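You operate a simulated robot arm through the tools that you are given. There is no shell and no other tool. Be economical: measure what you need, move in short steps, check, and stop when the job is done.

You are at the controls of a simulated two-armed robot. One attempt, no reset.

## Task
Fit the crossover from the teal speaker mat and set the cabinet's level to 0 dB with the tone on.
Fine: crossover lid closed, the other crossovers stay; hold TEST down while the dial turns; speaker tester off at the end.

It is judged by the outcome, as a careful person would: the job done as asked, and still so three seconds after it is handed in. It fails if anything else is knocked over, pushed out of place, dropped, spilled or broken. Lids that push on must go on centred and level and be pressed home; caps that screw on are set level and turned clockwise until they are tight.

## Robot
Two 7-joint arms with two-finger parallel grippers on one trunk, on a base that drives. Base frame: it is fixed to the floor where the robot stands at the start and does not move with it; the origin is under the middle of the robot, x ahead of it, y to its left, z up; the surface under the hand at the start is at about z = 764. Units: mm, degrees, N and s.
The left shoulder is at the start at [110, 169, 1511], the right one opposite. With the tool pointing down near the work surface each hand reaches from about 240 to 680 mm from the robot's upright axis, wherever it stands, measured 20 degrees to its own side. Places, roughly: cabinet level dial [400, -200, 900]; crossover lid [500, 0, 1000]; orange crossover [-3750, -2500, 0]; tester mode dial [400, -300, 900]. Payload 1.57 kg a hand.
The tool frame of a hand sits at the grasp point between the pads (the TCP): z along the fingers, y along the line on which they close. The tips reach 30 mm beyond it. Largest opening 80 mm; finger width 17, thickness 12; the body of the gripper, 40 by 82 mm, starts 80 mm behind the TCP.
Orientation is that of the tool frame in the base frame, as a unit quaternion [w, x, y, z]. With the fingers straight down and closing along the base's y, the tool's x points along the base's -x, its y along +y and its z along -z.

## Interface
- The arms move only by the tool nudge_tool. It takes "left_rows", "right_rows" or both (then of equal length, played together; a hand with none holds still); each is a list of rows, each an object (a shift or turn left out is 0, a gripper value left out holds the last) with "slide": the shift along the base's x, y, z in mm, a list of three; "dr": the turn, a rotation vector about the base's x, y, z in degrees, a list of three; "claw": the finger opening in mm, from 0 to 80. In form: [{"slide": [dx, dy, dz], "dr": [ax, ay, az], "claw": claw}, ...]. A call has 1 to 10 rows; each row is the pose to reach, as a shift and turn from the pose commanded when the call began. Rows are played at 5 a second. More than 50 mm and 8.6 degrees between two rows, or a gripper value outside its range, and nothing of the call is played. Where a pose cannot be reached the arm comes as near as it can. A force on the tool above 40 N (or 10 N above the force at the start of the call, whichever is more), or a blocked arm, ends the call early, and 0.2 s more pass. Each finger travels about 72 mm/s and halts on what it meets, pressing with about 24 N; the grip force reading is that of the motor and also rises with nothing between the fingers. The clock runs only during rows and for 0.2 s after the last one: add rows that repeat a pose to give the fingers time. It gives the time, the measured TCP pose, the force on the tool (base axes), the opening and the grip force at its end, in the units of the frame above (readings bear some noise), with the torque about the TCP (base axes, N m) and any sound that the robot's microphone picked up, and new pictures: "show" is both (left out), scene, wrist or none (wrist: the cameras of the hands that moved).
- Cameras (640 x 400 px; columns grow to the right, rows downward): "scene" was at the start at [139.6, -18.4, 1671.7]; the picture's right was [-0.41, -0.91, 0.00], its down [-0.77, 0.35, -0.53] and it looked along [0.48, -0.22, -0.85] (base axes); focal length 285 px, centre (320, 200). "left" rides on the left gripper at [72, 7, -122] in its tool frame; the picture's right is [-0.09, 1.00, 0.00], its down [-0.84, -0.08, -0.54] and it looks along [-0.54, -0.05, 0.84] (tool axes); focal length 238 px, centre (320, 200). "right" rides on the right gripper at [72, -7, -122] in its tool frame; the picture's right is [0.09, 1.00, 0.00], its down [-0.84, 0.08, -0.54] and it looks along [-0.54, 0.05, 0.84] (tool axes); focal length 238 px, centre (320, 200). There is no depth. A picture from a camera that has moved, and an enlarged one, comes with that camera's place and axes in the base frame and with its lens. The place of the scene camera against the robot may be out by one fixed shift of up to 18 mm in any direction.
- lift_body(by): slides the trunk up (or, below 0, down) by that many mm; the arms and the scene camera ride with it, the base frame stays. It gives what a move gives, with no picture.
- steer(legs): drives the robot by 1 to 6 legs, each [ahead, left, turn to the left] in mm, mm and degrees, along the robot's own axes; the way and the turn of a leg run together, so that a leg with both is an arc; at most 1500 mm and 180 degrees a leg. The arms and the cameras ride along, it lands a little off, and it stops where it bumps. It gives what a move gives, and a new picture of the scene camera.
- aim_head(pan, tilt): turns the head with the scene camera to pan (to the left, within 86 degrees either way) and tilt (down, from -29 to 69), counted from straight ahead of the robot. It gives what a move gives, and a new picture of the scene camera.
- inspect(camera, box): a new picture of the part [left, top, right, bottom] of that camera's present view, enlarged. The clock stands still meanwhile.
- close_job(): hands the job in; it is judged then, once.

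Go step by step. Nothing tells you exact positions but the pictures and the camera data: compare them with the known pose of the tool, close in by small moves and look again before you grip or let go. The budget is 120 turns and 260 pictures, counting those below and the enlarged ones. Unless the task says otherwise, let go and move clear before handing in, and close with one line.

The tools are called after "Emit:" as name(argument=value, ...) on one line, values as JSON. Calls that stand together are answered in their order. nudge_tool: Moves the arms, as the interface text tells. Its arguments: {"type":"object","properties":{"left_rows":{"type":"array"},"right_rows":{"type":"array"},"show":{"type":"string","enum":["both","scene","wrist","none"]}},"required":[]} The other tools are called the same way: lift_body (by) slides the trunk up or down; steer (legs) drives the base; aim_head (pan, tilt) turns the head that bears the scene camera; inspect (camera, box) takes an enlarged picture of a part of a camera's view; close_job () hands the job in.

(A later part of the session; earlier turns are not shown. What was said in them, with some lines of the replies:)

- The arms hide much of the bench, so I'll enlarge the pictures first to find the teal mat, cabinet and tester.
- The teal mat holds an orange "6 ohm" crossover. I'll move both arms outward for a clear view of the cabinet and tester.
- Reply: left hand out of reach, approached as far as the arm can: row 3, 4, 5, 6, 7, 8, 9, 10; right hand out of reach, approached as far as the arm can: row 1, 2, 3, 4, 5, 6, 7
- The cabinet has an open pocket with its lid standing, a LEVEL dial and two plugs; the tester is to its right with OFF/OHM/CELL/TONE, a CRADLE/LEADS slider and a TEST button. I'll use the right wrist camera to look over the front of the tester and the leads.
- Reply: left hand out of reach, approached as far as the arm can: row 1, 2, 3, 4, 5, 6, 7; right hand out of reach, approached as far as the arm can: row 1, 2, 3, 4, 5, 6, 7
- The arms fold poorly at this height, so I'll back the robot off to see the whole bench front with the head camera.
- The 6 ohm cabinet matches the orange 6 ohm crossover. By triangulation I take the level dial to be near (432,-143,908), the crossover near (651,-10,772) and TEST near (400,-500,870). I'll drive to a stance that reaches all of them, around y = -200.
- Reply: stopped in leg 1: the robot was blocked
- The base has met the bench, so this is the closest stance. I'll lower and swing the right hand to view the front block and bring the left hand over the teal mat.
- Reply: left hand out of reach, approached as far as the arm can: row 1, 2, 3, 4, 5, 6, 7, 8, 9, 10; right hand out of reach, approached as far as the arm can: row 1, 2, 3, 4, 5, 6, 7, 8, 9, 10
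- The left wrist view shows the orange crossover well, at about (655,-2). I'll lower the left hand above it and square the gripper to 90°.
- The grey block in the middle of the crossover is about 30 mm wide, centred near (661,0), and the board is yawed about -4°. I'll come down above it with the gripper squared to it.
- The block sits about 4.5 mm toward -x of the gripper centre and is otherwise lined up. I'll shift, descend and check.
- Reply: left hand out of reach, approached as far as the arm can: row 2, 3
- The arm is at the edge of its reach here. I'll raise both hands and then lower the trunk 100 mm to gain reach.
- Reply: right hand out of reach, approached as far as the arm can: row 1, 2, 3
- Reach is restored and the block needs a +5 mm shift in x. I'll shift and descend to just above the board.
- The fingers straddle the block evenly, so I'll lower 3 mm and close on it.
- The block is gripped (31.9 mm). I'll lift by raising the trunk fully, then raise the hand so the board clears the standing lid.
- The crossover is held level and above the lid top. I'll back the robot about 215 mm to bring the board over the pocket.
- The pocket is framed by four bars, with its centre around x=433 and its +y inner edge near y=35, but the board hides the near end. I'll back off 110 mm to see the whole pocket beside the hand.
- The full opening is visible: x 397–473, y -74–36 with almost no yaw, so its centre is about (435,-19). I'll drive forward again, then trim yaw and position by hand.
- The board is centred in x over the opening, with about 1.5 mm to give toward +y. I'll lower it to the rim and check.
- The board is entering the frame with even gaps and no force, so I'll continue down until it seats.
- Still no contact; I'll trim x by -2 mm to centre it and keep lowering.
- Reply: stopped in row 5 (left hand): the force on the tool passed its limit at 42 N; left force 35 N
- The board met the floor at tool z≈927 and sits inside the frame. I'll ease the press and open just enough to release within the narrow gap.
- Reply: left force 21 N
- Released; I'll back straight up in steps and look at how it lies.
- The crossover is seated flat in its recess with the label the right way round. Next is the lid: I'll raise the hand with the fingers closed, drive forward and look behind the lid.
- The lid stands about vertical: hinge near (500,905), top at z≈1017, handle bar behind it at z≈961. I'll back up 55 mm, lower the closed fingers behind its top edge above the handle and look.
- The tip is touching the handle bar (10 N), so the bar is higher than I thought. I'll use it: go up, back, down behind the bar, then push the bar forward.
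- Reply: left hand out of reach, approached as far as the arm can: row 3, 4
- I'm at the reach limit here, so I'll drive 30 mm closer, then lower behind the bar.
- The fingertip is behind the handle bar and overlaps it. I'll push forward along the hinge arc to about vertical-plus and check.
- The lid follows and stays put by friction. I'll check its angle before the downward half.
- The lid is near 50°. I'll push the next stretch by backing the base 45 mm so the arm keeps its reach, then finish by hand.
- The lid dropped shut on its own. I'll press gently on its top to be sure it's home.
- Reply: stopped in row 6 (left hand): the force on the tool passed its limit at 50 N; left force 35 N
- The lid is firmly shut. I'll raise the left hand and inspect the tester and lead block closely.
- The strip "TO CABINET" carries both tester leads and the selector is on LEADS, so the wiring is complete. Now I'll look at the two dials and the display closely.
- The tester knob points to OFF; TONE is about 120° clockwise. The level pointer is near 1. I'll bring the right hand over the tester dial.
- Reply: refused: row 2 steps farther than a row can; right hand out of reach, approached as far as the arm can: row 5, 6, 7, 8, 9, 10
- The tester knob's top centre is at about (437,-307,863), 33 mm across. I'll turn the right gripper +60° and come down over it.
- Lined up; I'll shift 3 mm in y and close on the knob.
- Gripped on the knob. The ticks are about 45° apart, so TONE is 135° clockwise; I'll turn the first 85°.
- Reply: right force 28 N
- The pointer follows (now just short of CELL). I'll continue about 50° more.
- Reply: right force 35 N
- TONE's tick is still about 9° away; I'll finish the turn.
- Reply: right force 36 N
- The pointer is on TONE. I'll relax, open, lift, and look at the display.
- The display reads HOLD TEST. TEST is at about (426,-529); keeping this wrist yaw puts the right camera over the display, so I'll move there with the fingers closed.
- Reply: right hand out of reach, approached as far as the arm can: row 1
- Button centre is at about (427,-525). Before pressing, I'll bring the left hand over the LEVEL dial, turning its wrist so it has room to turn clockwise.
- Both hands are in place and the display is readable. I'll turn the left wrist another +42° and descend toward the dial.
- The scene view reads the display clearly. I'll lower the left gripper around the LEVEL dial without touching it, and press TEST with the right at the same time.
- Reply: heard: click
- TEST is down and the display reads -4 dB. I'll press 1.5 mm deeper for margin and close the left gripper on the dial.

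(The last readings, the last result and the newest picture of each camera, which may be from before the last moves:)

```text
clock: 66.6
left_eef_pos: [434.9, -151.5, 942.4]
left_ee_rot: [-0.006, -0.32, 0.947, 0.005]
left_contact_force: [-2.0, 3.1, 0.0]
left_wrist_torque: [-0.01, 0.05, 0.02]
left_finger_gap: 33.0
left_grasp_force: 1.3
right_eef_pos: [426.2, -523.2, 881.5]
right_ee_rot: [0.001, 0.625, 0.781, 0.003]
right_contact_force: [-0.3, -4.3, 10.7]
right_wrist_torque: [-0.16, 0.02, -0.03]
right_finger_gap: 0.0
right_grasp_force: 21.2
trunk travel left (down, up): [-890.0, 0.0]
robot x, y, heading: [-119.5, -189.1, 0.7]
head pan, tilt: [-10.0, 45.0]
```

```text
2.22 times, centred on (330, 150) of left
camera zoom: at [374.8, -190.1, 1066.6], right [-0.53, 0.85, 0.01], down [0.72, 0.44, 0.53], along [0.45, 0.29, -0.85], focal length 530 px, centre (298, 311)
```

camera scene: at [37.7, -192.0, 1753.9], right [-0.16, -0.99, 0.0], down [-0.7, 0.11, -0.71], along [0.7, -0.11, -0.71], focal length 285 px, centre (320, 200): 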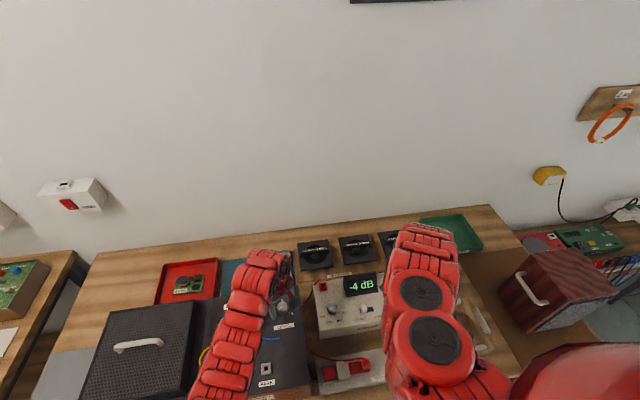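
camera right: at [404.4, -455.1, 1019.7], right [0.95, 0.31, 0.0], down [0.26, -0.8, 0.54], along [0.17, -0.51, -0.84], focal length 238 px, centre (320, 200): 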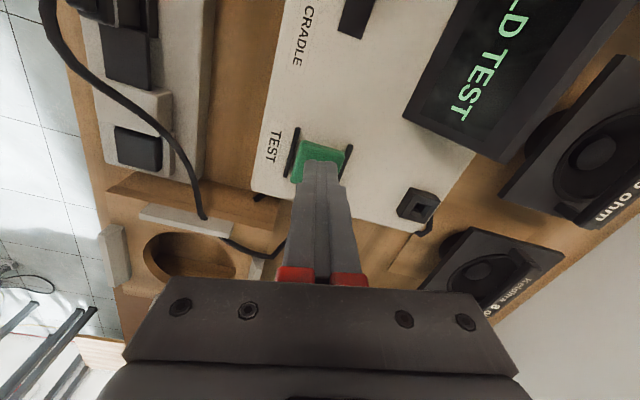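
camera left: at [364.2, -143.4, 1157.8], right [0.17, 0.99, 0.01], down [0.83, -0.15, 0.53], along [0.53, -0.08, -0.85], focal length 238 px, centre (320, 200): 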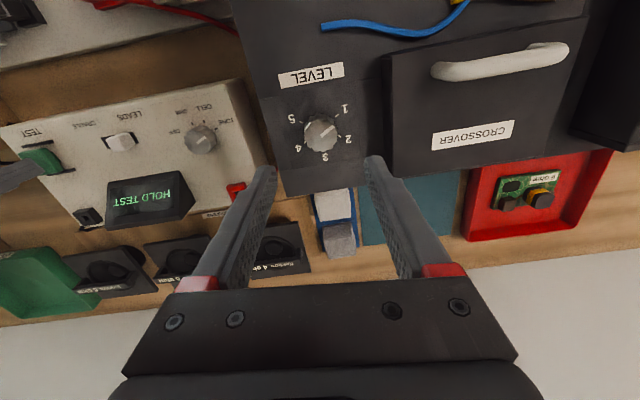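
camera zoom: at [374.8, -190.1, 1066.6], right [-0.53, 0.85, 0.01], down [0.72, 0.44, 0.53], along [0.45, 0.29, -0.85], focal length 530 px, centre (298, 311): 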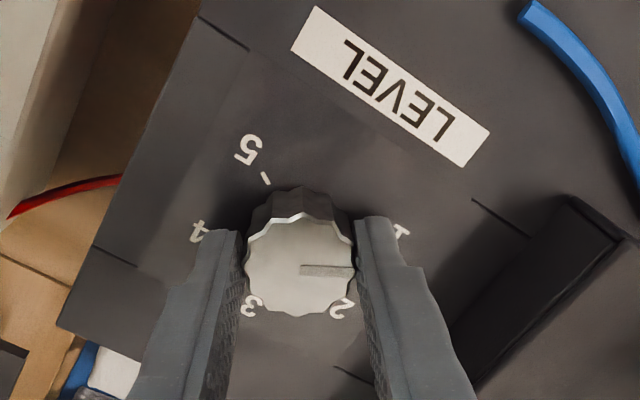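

Dial gripped, display still -4 dB. I'll turn clockwise about 42° with TEST held.

Emit:
nudge_tool(left_rows=[{"claw": 24, "dr": [0, 0, 0]}, {"dr": [0, 0, -8.5]}, {"dr": [0, 0, -17]}, {"dr": [0, 0, -25.5]}, {"dr": [0, 0, -34]}, {"dr": [0, 0, -42.5]}], show="none")

Emit:
inspect(camera="scene", box=[260, 250, 400, 340])

Emit:
inspect(camera="left", box=[220, 60, 440, 240])

```text
clock: 68.0
left_eef_pos: [434.5, -152.4, 943.3]
left_ee_rot: [-0.003, 0.047, 0.999, 0.006]
left_contact_force: [2.4, 0.2, 17.1]
left_wrist_torque: [-0.69, 0.53, 0.03]
left_finger_gap: 31.7
left_grasp_force: 40.0
right_eef_pos: [425.8, -522.2, 882.7]
right_ee_rot: [0.001, 0.624, 0.781, 0.003]
right_contact_force: [-0.8, 4.9, 9.6]
right_wrist_torque: [0.1, 0.0, 0.0]
right_finger_gap: 0.0
right_grasp_force: 21.7
trunk travel left (down, up): [-890.0, 0.0]
robot x, y, heading: [-116.6, -185.9, 0.8]
head pan, tilt: [-10.0, 45.0]
```

```text
4.44 times, centred on (330, 295) of scene
camera zoom: at [35.7, -190.6, 1754.2], right [-0.16, -0.99, 0.0], down [-0.7, 0.11, -0.71], along [0.7, -0.12, -0.71], focal length 1265 px, centre (276, -222)
```

zoom: 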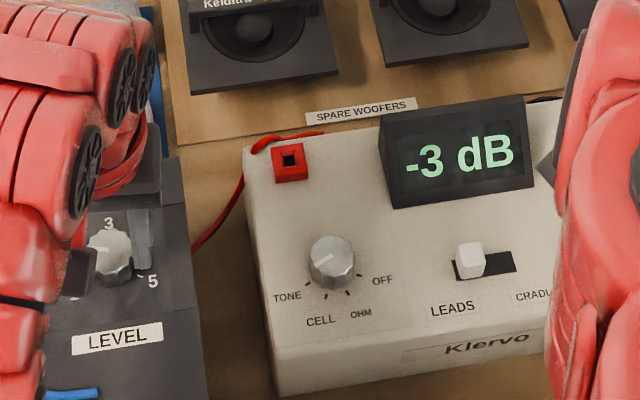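

```text
2.22 times, centred on (330, 150) of left
camera zoom: at [363.8, -139.9, 1066.2], right [0.19, 0.98, 0.01], down [0.83, -0.16, 0.54], along [0.53, -0.09, -0.84], focal length 530 px, centre (298, 311)
```

zoom: 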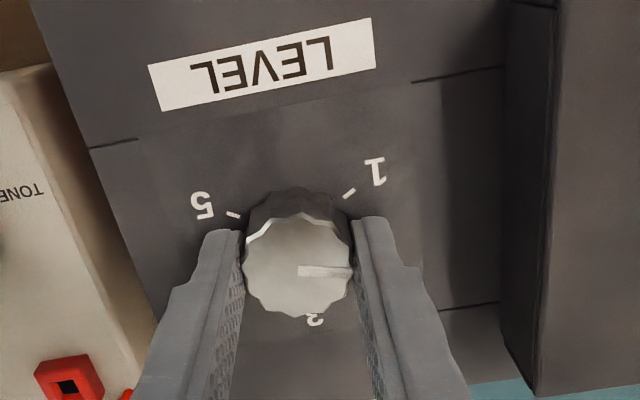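

-3 dB after 42°. I'll continue clockwise.

Emit:
nudge_tool(left_rows=[{"dr": [0, 0, -8.5]}, {"dr": [0, 0, -17]}, {"dr": [0, 0, -25.5]}, {"dr": [0, 0, -34]}, {"dr": [0, 0, -42.5]}], show="none")

Emit:
inspect(camera="scene", box=[260, 250, 400, 340])

Emit:
inspect(camera="left", box=[220, 60, 440, 240])

```text
clock: 69.2
left_eef_pos: [435.1, -153.4, 942.3]
left_ee_rot: [0.0, 0.406, 0.914, 0.008]
left_contact_force: [0.6, -5.7, 33.3]
left_wrist_torque: [-0.67, 0.66, -0.03]
left_finger_gap: 31.7
left_grasp_force: 40.4
right_eef_pos: [423.6, -524.5, 882.9]
right_ee_rot: [0.0, 0.625, 0.781, 0.004]
right_contact_force: [2.2, 2.7, 5.9]
right_wrist_torque: [0.07, -0.04, 0.0]
right_finger_gap: 0.0
right_grasp_force: 21.7
trunk travel left (down, up): [-890.0, 0.0]
robot x, y, heading: [-116.4, -191.2, 0.9]
head pan, tilt: [-10.0, 45.0]
```

```text
4.44 times, centred on (330, 295) of scene
camera zoom: at [34.0, -192.7, 1754.4], right [-0.16, -0.99, 0.0], down [-0.7, 0.11, -0.71], along [0.7, -0.11, -0.71], focal length 1265 px, centre (276, -222)
```

zoom: 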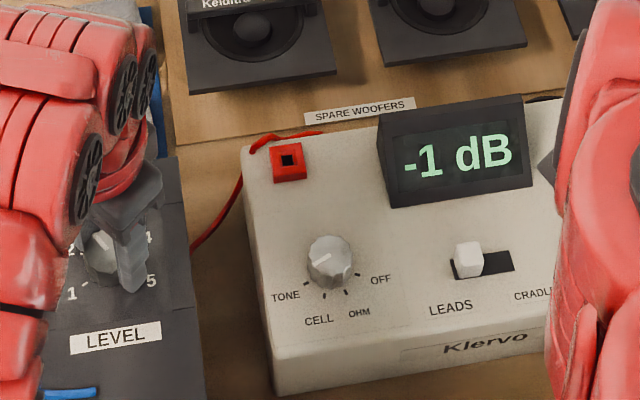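

```text
2.22 times, centred on (330, 150) of left
camera zoom: at [389.3, -96.7, 1065.1], right [0.8, 0.6, 0.01], down [0.5, -0.68, 0.54], along [0.33, -0.42, -0.84], focal length 530 px, centre (298, 311)
```

zoom: 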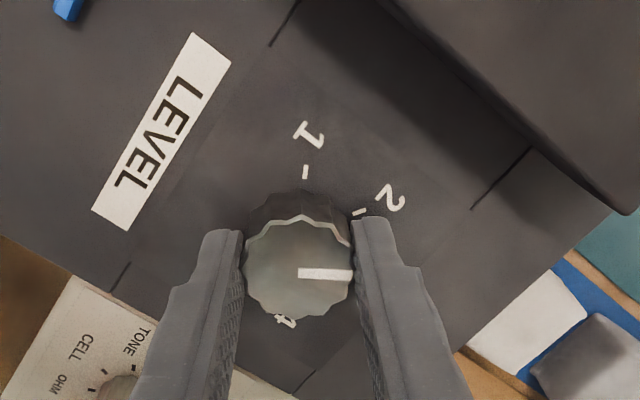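

-1 dB now. I'll ease the left hand's downward press, add a little to TEST, and take smaller steps.

Emit:
nudge_tool(left_rows=[{"slide": [0, 0, 1.5], "dr": [0, 0, -5]}, {"slide": [0, 0, 1.5], "dr": [0, 0, -10]}, {"slide": [0, 0, 1.5], "dr": [0, 0, -10]}], right_rows=[{"slide": [0, 0, -1]}, {"slide": [0, 0, -1.5]}, {"slide": [0, 0, -1.5]}], show="none")

Emit:
inspect(camera="scene", box=[260, 250, 400, 340])

```text
clock: 70.0
left_eef_pos: [433.4, -153.1, 942.6]
left_ee_rot: [-0.002, 0.484, 0.875, 0.007]
left_contact_force: [17.1, -15.5, -16.3]
left_wrist_torque: [-1.4, 0.04, -0.04]
left_finger_gap: 31.7
left_grasp_force: 40.3
right_eef_pos: [426.1, -524.3, 879.2]
right_ee_rot: [0.0, 0.625, 0.781, 0.004]
right_contact_force: [-17.3, 3.2, 27.9]
right_wrist_torque: [0.04, 0.48, -0.05]
right_finger_gap: 0.0
right_grasp_force: 21.2
trunk travel left (down, up): [-890.0, 0.0]
robot x, y, heading: [-120.4, -188.9, 0.9]
head pan, tilt: [-10.0, 45.0]
```

```text
4.44 times, centred on (330, 295) of scene
camera zoom: at [37.3, -192.4, 1753.7], right [-0.16, -0.99, 0.0], down [-0.7, 0.12, -0.71], along [0.7, -0.12, -0.71], focal length 1265 px, centre (276, -222)
```

zoom: 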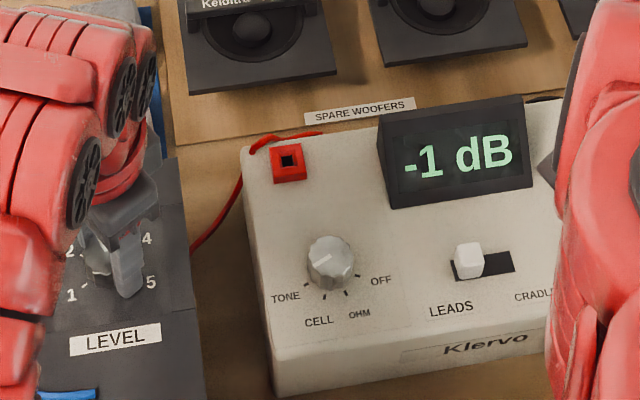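

Emit:
nudge_tool(left_rows=[{"slide": [0, 0, -0.5], "dr": [0, 0, -5]}, {"slide": [0, 0, -0.5], "dr": [0, 0, -10]}, {"slide": [0, 0, -0.5], "dr": [0, 0, -10]}], right_rows=[{"slide": [0, 0, 0.7]}, {"slide": [0, 0, 0.7]}, {"slide": [0, 0, 0.7]}], show="none")

Emit:
inspect(camera="scene", box=[260, 250, 400, 340])

Emit:
inspect(camera="left", box=[220, 60, 440, 240])

```text
clock: 70.8
left_eef_pos: [433.6, -152.9, 942.1]
left_ee_rot: [-0.001, 0.558, 0.829, 0.008]
left_contact_force: [11.3, -17.8, -25.0]
left_wrist_torque: [-1.03, 0.48, 0.0]
left_finger_gap: 31.5
left_grasp_force: 40.2
right_eef_pos: [426.1, -524.0, 880.1]
right_ee_rot: [0.0, 0.625, 0.781, 0.003]
right_contact_force: [-15.8, 2.0, 30.0]
right_wrist_torque: [-0.03, 0.47, -0.01]
right_finger_gap: 0.2
right_grasp_force: 21.1
trunk travel left (down, up): [-890.0, 0.0]
robot x, y, heading: [-115.4, -189.6, 1.0]
head pan, tilt: [-10.0, 45.0]
```

```text
4.44 times, centred on (330, 295) of scene
camera zoom: at [37.7, -192.9, 1753.7], right [-0.16, -0.99, 0.0], down [-0.7, 0.11, -0.71], along [0.7, -0.11, -0.71], focal length 1265 px, centre (276, -222)
```

zoom: 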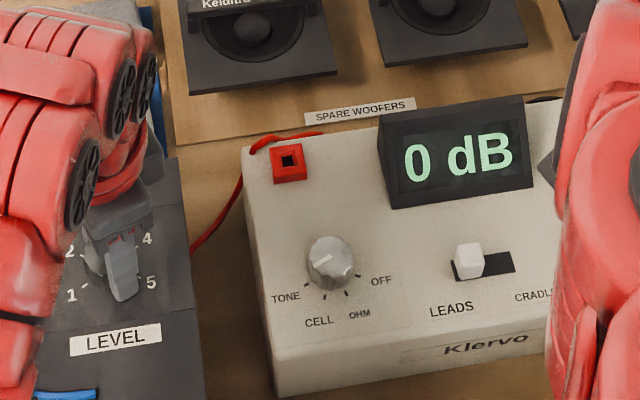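

```text
2.22 times, centred on (330, 150) of left
camera zoom: at [411.2, -85.4, 1065.4], right [0.96, 0.29, 0.01], down [0.24, -0.81, 0.53], along [0.16, -0.51, -0.85], focal length 530 px, centre (298, 311)
```

zoom: 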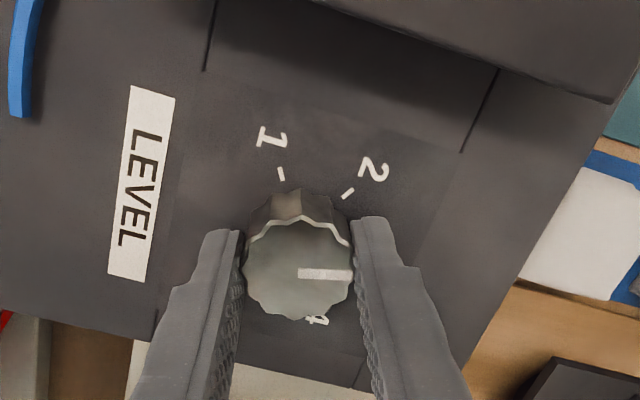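

0 dB. I'll go about 7° further to sit nearer the middle of the 0 band.

Emit:
nudge_tool(left_rows=[{"slide": [0, 0, -0.5], "dr": [0, 0, -4]}, {"slide": [0, 0, -0.5], "dr": [0, 0, -7]}, {"slide": [0, 0, -0.5], "dr": [0, 0, -7]}], right_rows=[{"slide": [0, 0, 0]}, {"slide": [0, 0, 0]}, {"slide": [0, 0, 0]}], show="none")

Emit:
inspect(camera="scene", box=[260, 250, 400, 340])

```text
clock: 71.6
left_eef_pos: [434.3, -153.3, 943.3]
left_ee_rot: [-0.001, 0.608, 0.794, 0.008]
left_contact_force: [6.1, -17.4, -26.4]
left_wrist_torque: [-0.66, 0.77, -0.02]
left_finger_gap: 31.4
left_grasp_force: 39.8
right_eef_pos: [425.8, -525.1, 879.3]
right_ee_rot: [0.001, 0.624, 0.781, 0.004]
right_contact_force: [-11.9, -0.9, 28.6]
right_wrist_torque: [-0.04, 0.35, 0.04]
right_finger_gap: 0.3
right_grasp_force: 21.0
trunk travel left (down, up): [-890.0, 0.0]
robot x, y, heading: [-122.3, -191.1, 0.7]
head pan, tilt: [-10.0, 45.0]
```

```text
4.44 times, centred on (330, 295) of scene
camera zoom: at [37.7, -193.1, 1753.8], right [-0.16, -0.99, 0.0], down [-0.7, 0.11, -0.71], along [0.7, -0.11, -0.71], focal length 1265 px, centre (276, -222)
```

zoom: 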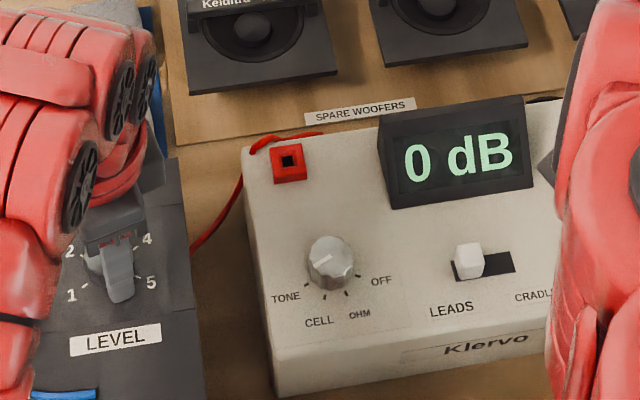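

Still 0 dB. I'll open the left hand and lift off with TEST still held to confirm the reading stays.

Emit:
nudge_tool(left_rows=[{"slide": [0, 0, -1]}, {"slide": [0, 0, -1], "claw": 45}, {"slide": [0, 0, -1], "claw": 60}, {"slide": [0, 0, 15]}, {"slide": [0, 0, 45]}, {"slide": [0, 0, 80]}], right_rows=[{"slide": [0, 0, 0]}, {"slide": [0, 0, 0]}, {"slide": [0, 0, 0]}, {"slide": [0, 0, 0]}, {"slide": [0, 0, 0]}, {"slide": [0, 0, 0]}], show="none")

Emit:
inspect(camera="scene", box=[260, 250, 400, 340])

```text
clock: 73.0
left_eef_pos: [435.0, -152.0, 1021.9]
left_ee_rot: [0.0, 0.607, 0.795, 0.009]
left_contact_force: [0.3, -0.1, 1.0]
left_wrist_torque: [-0.01, 0.0, 0.01]
left_finger_gap: 60.0
left_grasp_force: 0.0
right_eef_pos: [425.4, -523.3, 881.1]
right_ee_rot: [0.001, 0.624, 0.782, 0.004]
right_contact_force: [3.6, -8.2, 21.1]
right_wrist_torque: [-0.25, -0.12, -0.01]
right_finger_gap: 0.0
right_grasp_force: 21.9
trunk travel left (down, up): [-890.0, 0.0]
robot x, y, heading: [-118.2, -190.8, 0.8]
head pan, tilt: [-10.0, 45.0]
```

```text
4.44 times, centred on (330, 295) of scene
camera zoom: at [36.3, -192.3, 1754.1], right [-0.16, -0.99, 0.0], down [-0.7, 0.11, -0.71], along [0.7, -0.11, -0.71], focal length 1265 px, centre (276, -222)
```

zoom: 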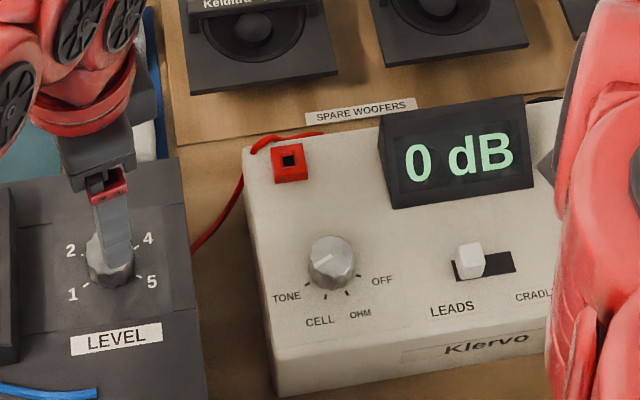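

0 dB holds with the dial released. Now I'll lift off TEST and bring the right hand back to the tester dial to turn it off; the left retreats.

Emit:
nudge_tool(right_rows=[{"slide": [0, 0, 20]}, {"slide": [0, 0, 60], "claw": 30}, {"slide": [0, 20, 80], "claw": 60}, {"slide": [2, 65, 80]}, {"slide": [4, 110, 80]}, {"slide": [6, 155, 80]}, {"slide": [9, 200, 80]}, {"slide": [10, 216, 70]}, {"slide": [10, 216, 50]}, {"slide": [10, 216, 30]}], left_rows=[{"slide": [0, 0, 20]}, {"slide": [0, 25, 40]}, {"slide": [0, 60, 50]}, {"slide": [0, 95, 50]}, {"slide": [0, 130, 50]}, {"slide": [0, 165, 50]}, {"slide": [0, 200, 50]}, {"slide": [0, 230, 50]}, {"slide": [0, 250, 50]}, {"slide": [0, 260, 50]}], show="none")

Emit:
inspect(camera="right", box=[220, 60, 440, 240])

```text
clock: 75.2
left_eef_pos: [435.1, 108.4, 1069.3]
left_ee_rot: [-0.001, 0.607, 0.794, 0.007]
left_contact_force: [-0.2, -0.9, 0.4]
left_wrist_torque: [-0.01, 0.0, -0.01]
left_finger_gap: 59.7
left_grasp_force: 0.2
right_eef_pos: [435.8, -307.4, 908.6]
right_ee_rot: [-0.001, 0.624, 0.781, 0.002]
right_contact_force: [0.0, -0.2, 0.2]
right_wrist_torque: [0.02, -0.01, -0.03]
right_finger_gap: 60.0
right_grasp_force: 0.1
trunk travel left (down, up): [-890.0, 0.0]
robot x, y, heading: [-117.0, -194.5, 1.0]
head pan, tilt: [-10.0, 45.0]
```

```text
2.22 times, centred on (330, 150) of right
camera zoom: at [413.4, -237.5, 1031.1], right [0.95, 0.31, 0.0], down [0.26, -0.8, 0.54], along [0.17, -0.51, -0.84], focal length 530 px, centre (298, 311)
```

zoom: 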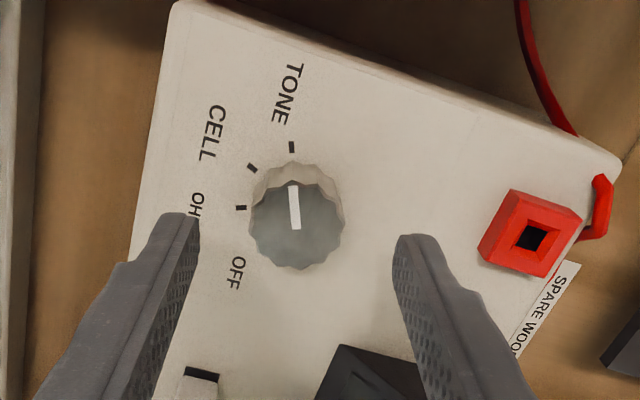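

Lined up again over the knob; I'll descend and grip.

Emit:
nudge_tool(right_rows=[{"slide": [0, 0, -12]}, {"slide": [0, 0, -24]}, {"slide": [0, 0, -31]}, {"slide": [0, 0, -31], "claw": 28}, {"slide": [0, 0, -31], "claw": 28}, {"slide": [0, 0, -31], "claw": 22}], show="none")

Emit:
nudge_tool(right_rows=[{"dr": [0, 0, 8.5]}, {"dr": [0, 0, 17]}, {"dr": [0, 0, 25.5]}, {"dr": [0, 0, 34]}, {"dr": [0, 0, 42.5]}, {"dr": [0, 0, 51]}, {"dr": [0, 0, 59.5]}, {"dr": [0, 0, 68]}, {"dr": [0, 0, 76]}], show="none")

Emit:
inspect(camera="right", box=[220, 60, 440, 240])

```text
clock: 76.6
left_eef_pos: [434.2, 107.6, 1070.3]
left_ee_rot: [-0.001, 0.607, 0.794, 0.008]
left_contact_force: [0.1, 0.7, 0.1]
left_wrist_torque: [-0.01, 0.01, -0.01]
left_finger_gap: 60.2
left_grasp_force: 0.0
right_eef_pos: [436.3, -308.2, 879.0]
right_ee_rot: [0.0, 0.624, 0.781, 0.003]
right_contact_force: [0.8, 0.7, 1.8]
right_wrist_torque: [0.48, 0.31, 0.03]
right_finger_gap: 31.6
right_grasp_force: 40.3
trunk travel left (down, up): [-890.0, 0.0]
robot x, y, heading: [-118.2, -191.3, 0.8]
head pan, tilt: [-10.0, 45.0]
```

```text
clock: 78.6
left_eef_pos: [432.3, 106.1, 1070.6]
left_ee_rot: [0.0, 0.607, 0.795, 0.008]
left_contact_force: [0.2, -0.2, 1.0]
left_wrist_torque: [0.0, 0.04, -0.03]
left_finger_gap: 60.0
left_grasp_force: 0.0
right_eef_pos: [434.5, -309.1, 879.3]
right_ee_rot: [-0.001, 0.01, 1.0, 0.003]
right_contact_force: [1.8, -9.1, 19.6]
right_wrist_torque: [-0.65, 0.65, -0.04]
right_finger_gap: 31.2
right_grasp_force: 40.1
trunk travel left (down, up): [-890.0, 0.0]
robot x, y, heading: [-120.0, -190.8, 0.7]
head pan, tilt: [-10.0, 45.0]
```

```text
2.22 times, centred on (330, 150) of right
camera zoom: at [364.0, -313.1, 1001.8], right [-0.07, 1.0, 0.0], down [0.84, 0.06, 0.54], along [0.54, 0.04, -0.84], focal length 530 px, centre (298, 311)
```

zoom: 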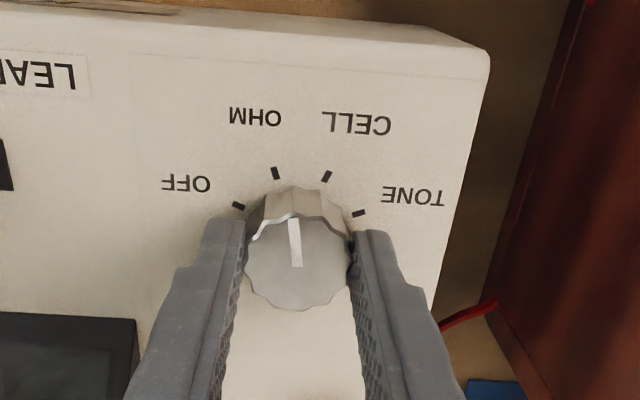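

Halfway between CELL and OHM; I'll continue the remaining 60° to OFF.

Emit:
nudge_tool(right_rows=[{"dr": [0, 0, 8.5]}, {"dr": [0, 0, 17]}, {"dr": [0, 0, 25.5]}, {"dr": [0, 0, 34]}, {"dr": [0, 0, 42.5]}, {"dr": [0, 0, 51]}, {"dr": [0, 0, 58]}, {"dr": [0, 0, 61]}], show="none")

Emit:
inspect(camera="right", box=[220, 60, 440, 240])

```text
clock: 80.4
left_eef_pos: [434.0, 106.5, 1071.8]
left_ee_rot: [0.001, 0.608, 0.794, 0.009]
left_contact_force: [-0.1, 0.4, -0.3]
left_wrist_torque: [0.01, -0.01, -0.01]
left_finger_gap: 59.8
left_grasp_force: 0.1
right_eef_pos: [435.7, -308.3, 879.2]
right_ee_rot: [-0.002, -0.499, 0.867, 0.001]
right_contact_force: [0.2, -15.7, 13.8]
right_wrist_torque: [-0.25, -0.12, -0.45]
right_finger_gap: 31.5
right_grasp_force: 40.3
trunk travel left (down, up): [-890.0, 0.0]
robot x, y, heading: [-119.1, -190.7, 0.6]
head pan, tilt: [-10.0, 45.0]
```

```text
2.22 times, centred on (330, 150) of right
camera zoom: at [406.2, -373.1, 1001.6], right [-0.91, 0.42, 0.0], down [0.36, 0.76, 0.54], along [0.23, 0.49, -0.84], focal length 530 px, centre (298, 311)
```

zoom: 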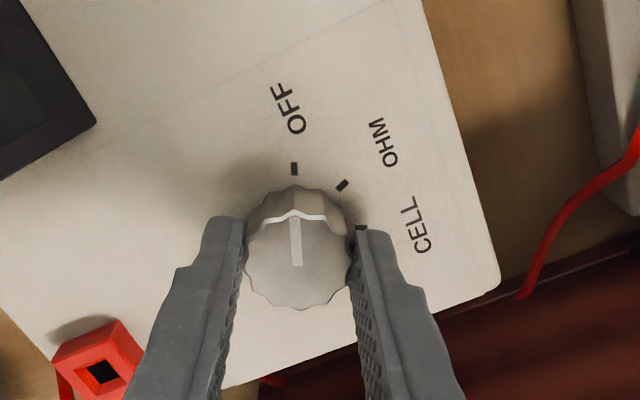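

The knob is back at OFF against its stop. I'll release, lift clear, and check everything.

Emit:
nudge_tool(right_rows=[{"slide": [0, 0, 0], "dr": [0, 0, 0]}, {"claw": 45}, {"claw": 60}, {"slide": [0, 0, 25]}, {"slide": [0, 0, 60]}, {"slide": [0, -30, 90]}, {"slide": [0, -75, 100]}, {"slide": [0, -120, 100]}, {"slide": [0, -165, 100]}, {"slide": [0, -210, 100]}], left_rows=[{"slide": [0, 0, 0]}, {"slide": [0, 0, 0]}, {"slide": [0, 20, 0]}, {"slide": [0, 40, 0]}, {"slide": [0, 60, 0]}, {"slide": [0, 80, 0]}, {"slide": [0, 100, 0]}, {"slide": [0, 120, 0]}, {"slide": [0, 140, 0]}, {"slide": [0, 150, 0]}], show="both")

Emit:
inspect(camera="scene", box=[200, 240, 400, 370])

```text
clock: 82.6
left_eef_pos: [436.0, 256.9, 1072.5]
left_ee_rot: [-0.001, 0.606, 0.795, 0.009]
left_contact_force: [-1.0, -0.8, -0.5]
left_wrist_torque: [0.02, 0.03, -0.06]
left_finger_gap: 60.2
left_grasp_force: 0.0
right_eef_pos: [439.5, -520.4, 978.6]
right_ee_rot: [-0.003, -0.499, 0.867, 0.001]
right_contact_force: [0.4, 1.0, -0.7]
right_wrist_torque: [-0.01, 0.0, 0.01]
right_finger_gap: 60.0
right_grasp_force: 0.3
right hand out of reach, approached as far as the arm can: row 7
trunk travel left (down, up): [-890.0, 0.0]
robot x, y, heading: [-118.3, -186.0, 0.8]
head pan, tilt: [-10.0, 45.0]
camera scene: at [39.5, -194.6, 1753.6], right [-0.16, -0.99, 0.0], down [-0.7, 0.12, -0.71], along [0.7, -0.11, -0.71], focal length 285 px, centre (320, 200)
camera right: at [409.7, -584.6, 1100.7], right [-0.91, 0.42, 0.01], down [0.36, 0.76, 0.54], along [0.22, 0.49, -0.84], focal length 238 px, centre (320, 200)
camera left: at [421.6, 326.1, 1195.3], right [0.98, 0.17, 0.01], down [0.14, -0.84, 0.53], along [0.1, -0.52, -0.85], focal length 238 px, centre (320, 200)
```

scene: 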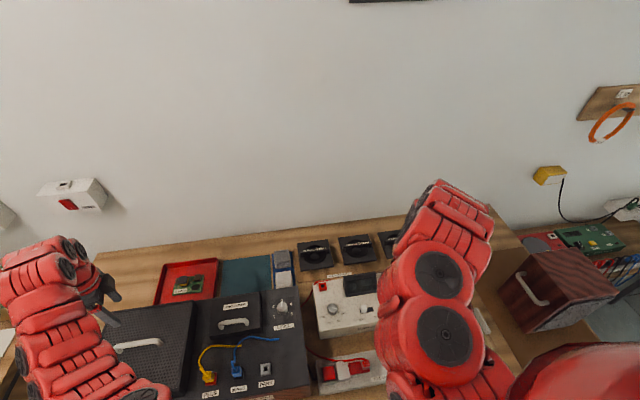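
right: 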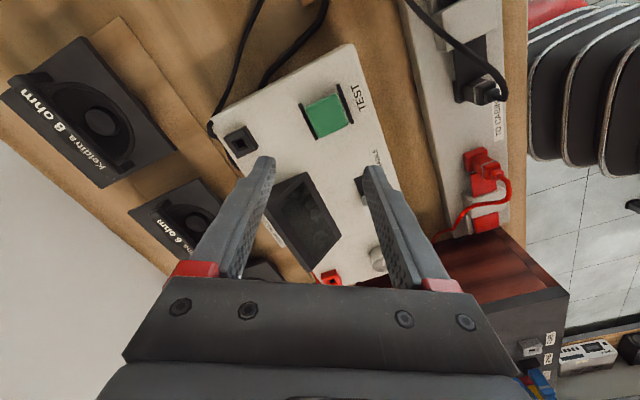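
left: 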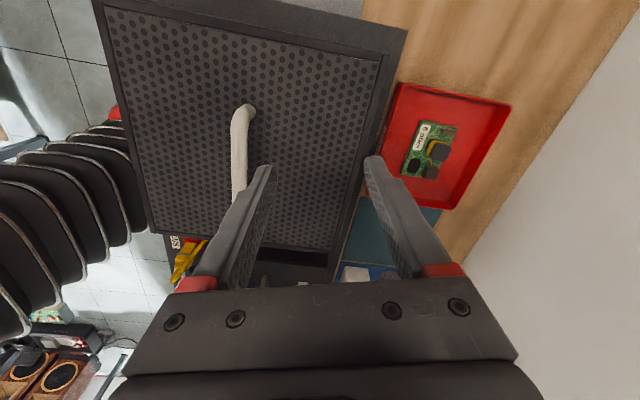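

```text
3.08 times, centred on (300, 305) of scene
camera zoom: at [39.5, -194.6, 1753.6], right [-0.16, -0.99, 0.0], down [-0.7, 0.12, -0.71], along [0.7, -0.11, -0.71], focal length 876 px, centre (382, -123)
```

zoom: 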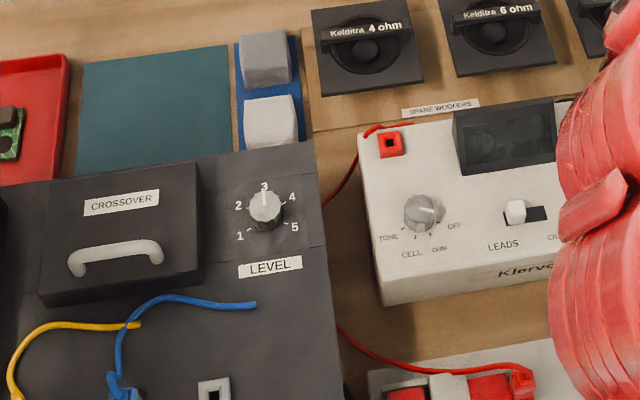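

The lid is shut, the level pointer sits at 3 (it read 0 dB), the tester knob is at OFF with its display dark, and the other items are where they were. Both hands are clear, so I'm handing the job in.

Emit:
close_job()

```text
The job is handed in.
```

The orange 6 ohm crossover from the teal mat is in the cabinet's pocket with its lid closed, and the level is at 0 dB: the display read 0 dB with TEST held while the dial turned, and still did after I released the dial. The tester is off, and nothing else looked moved.
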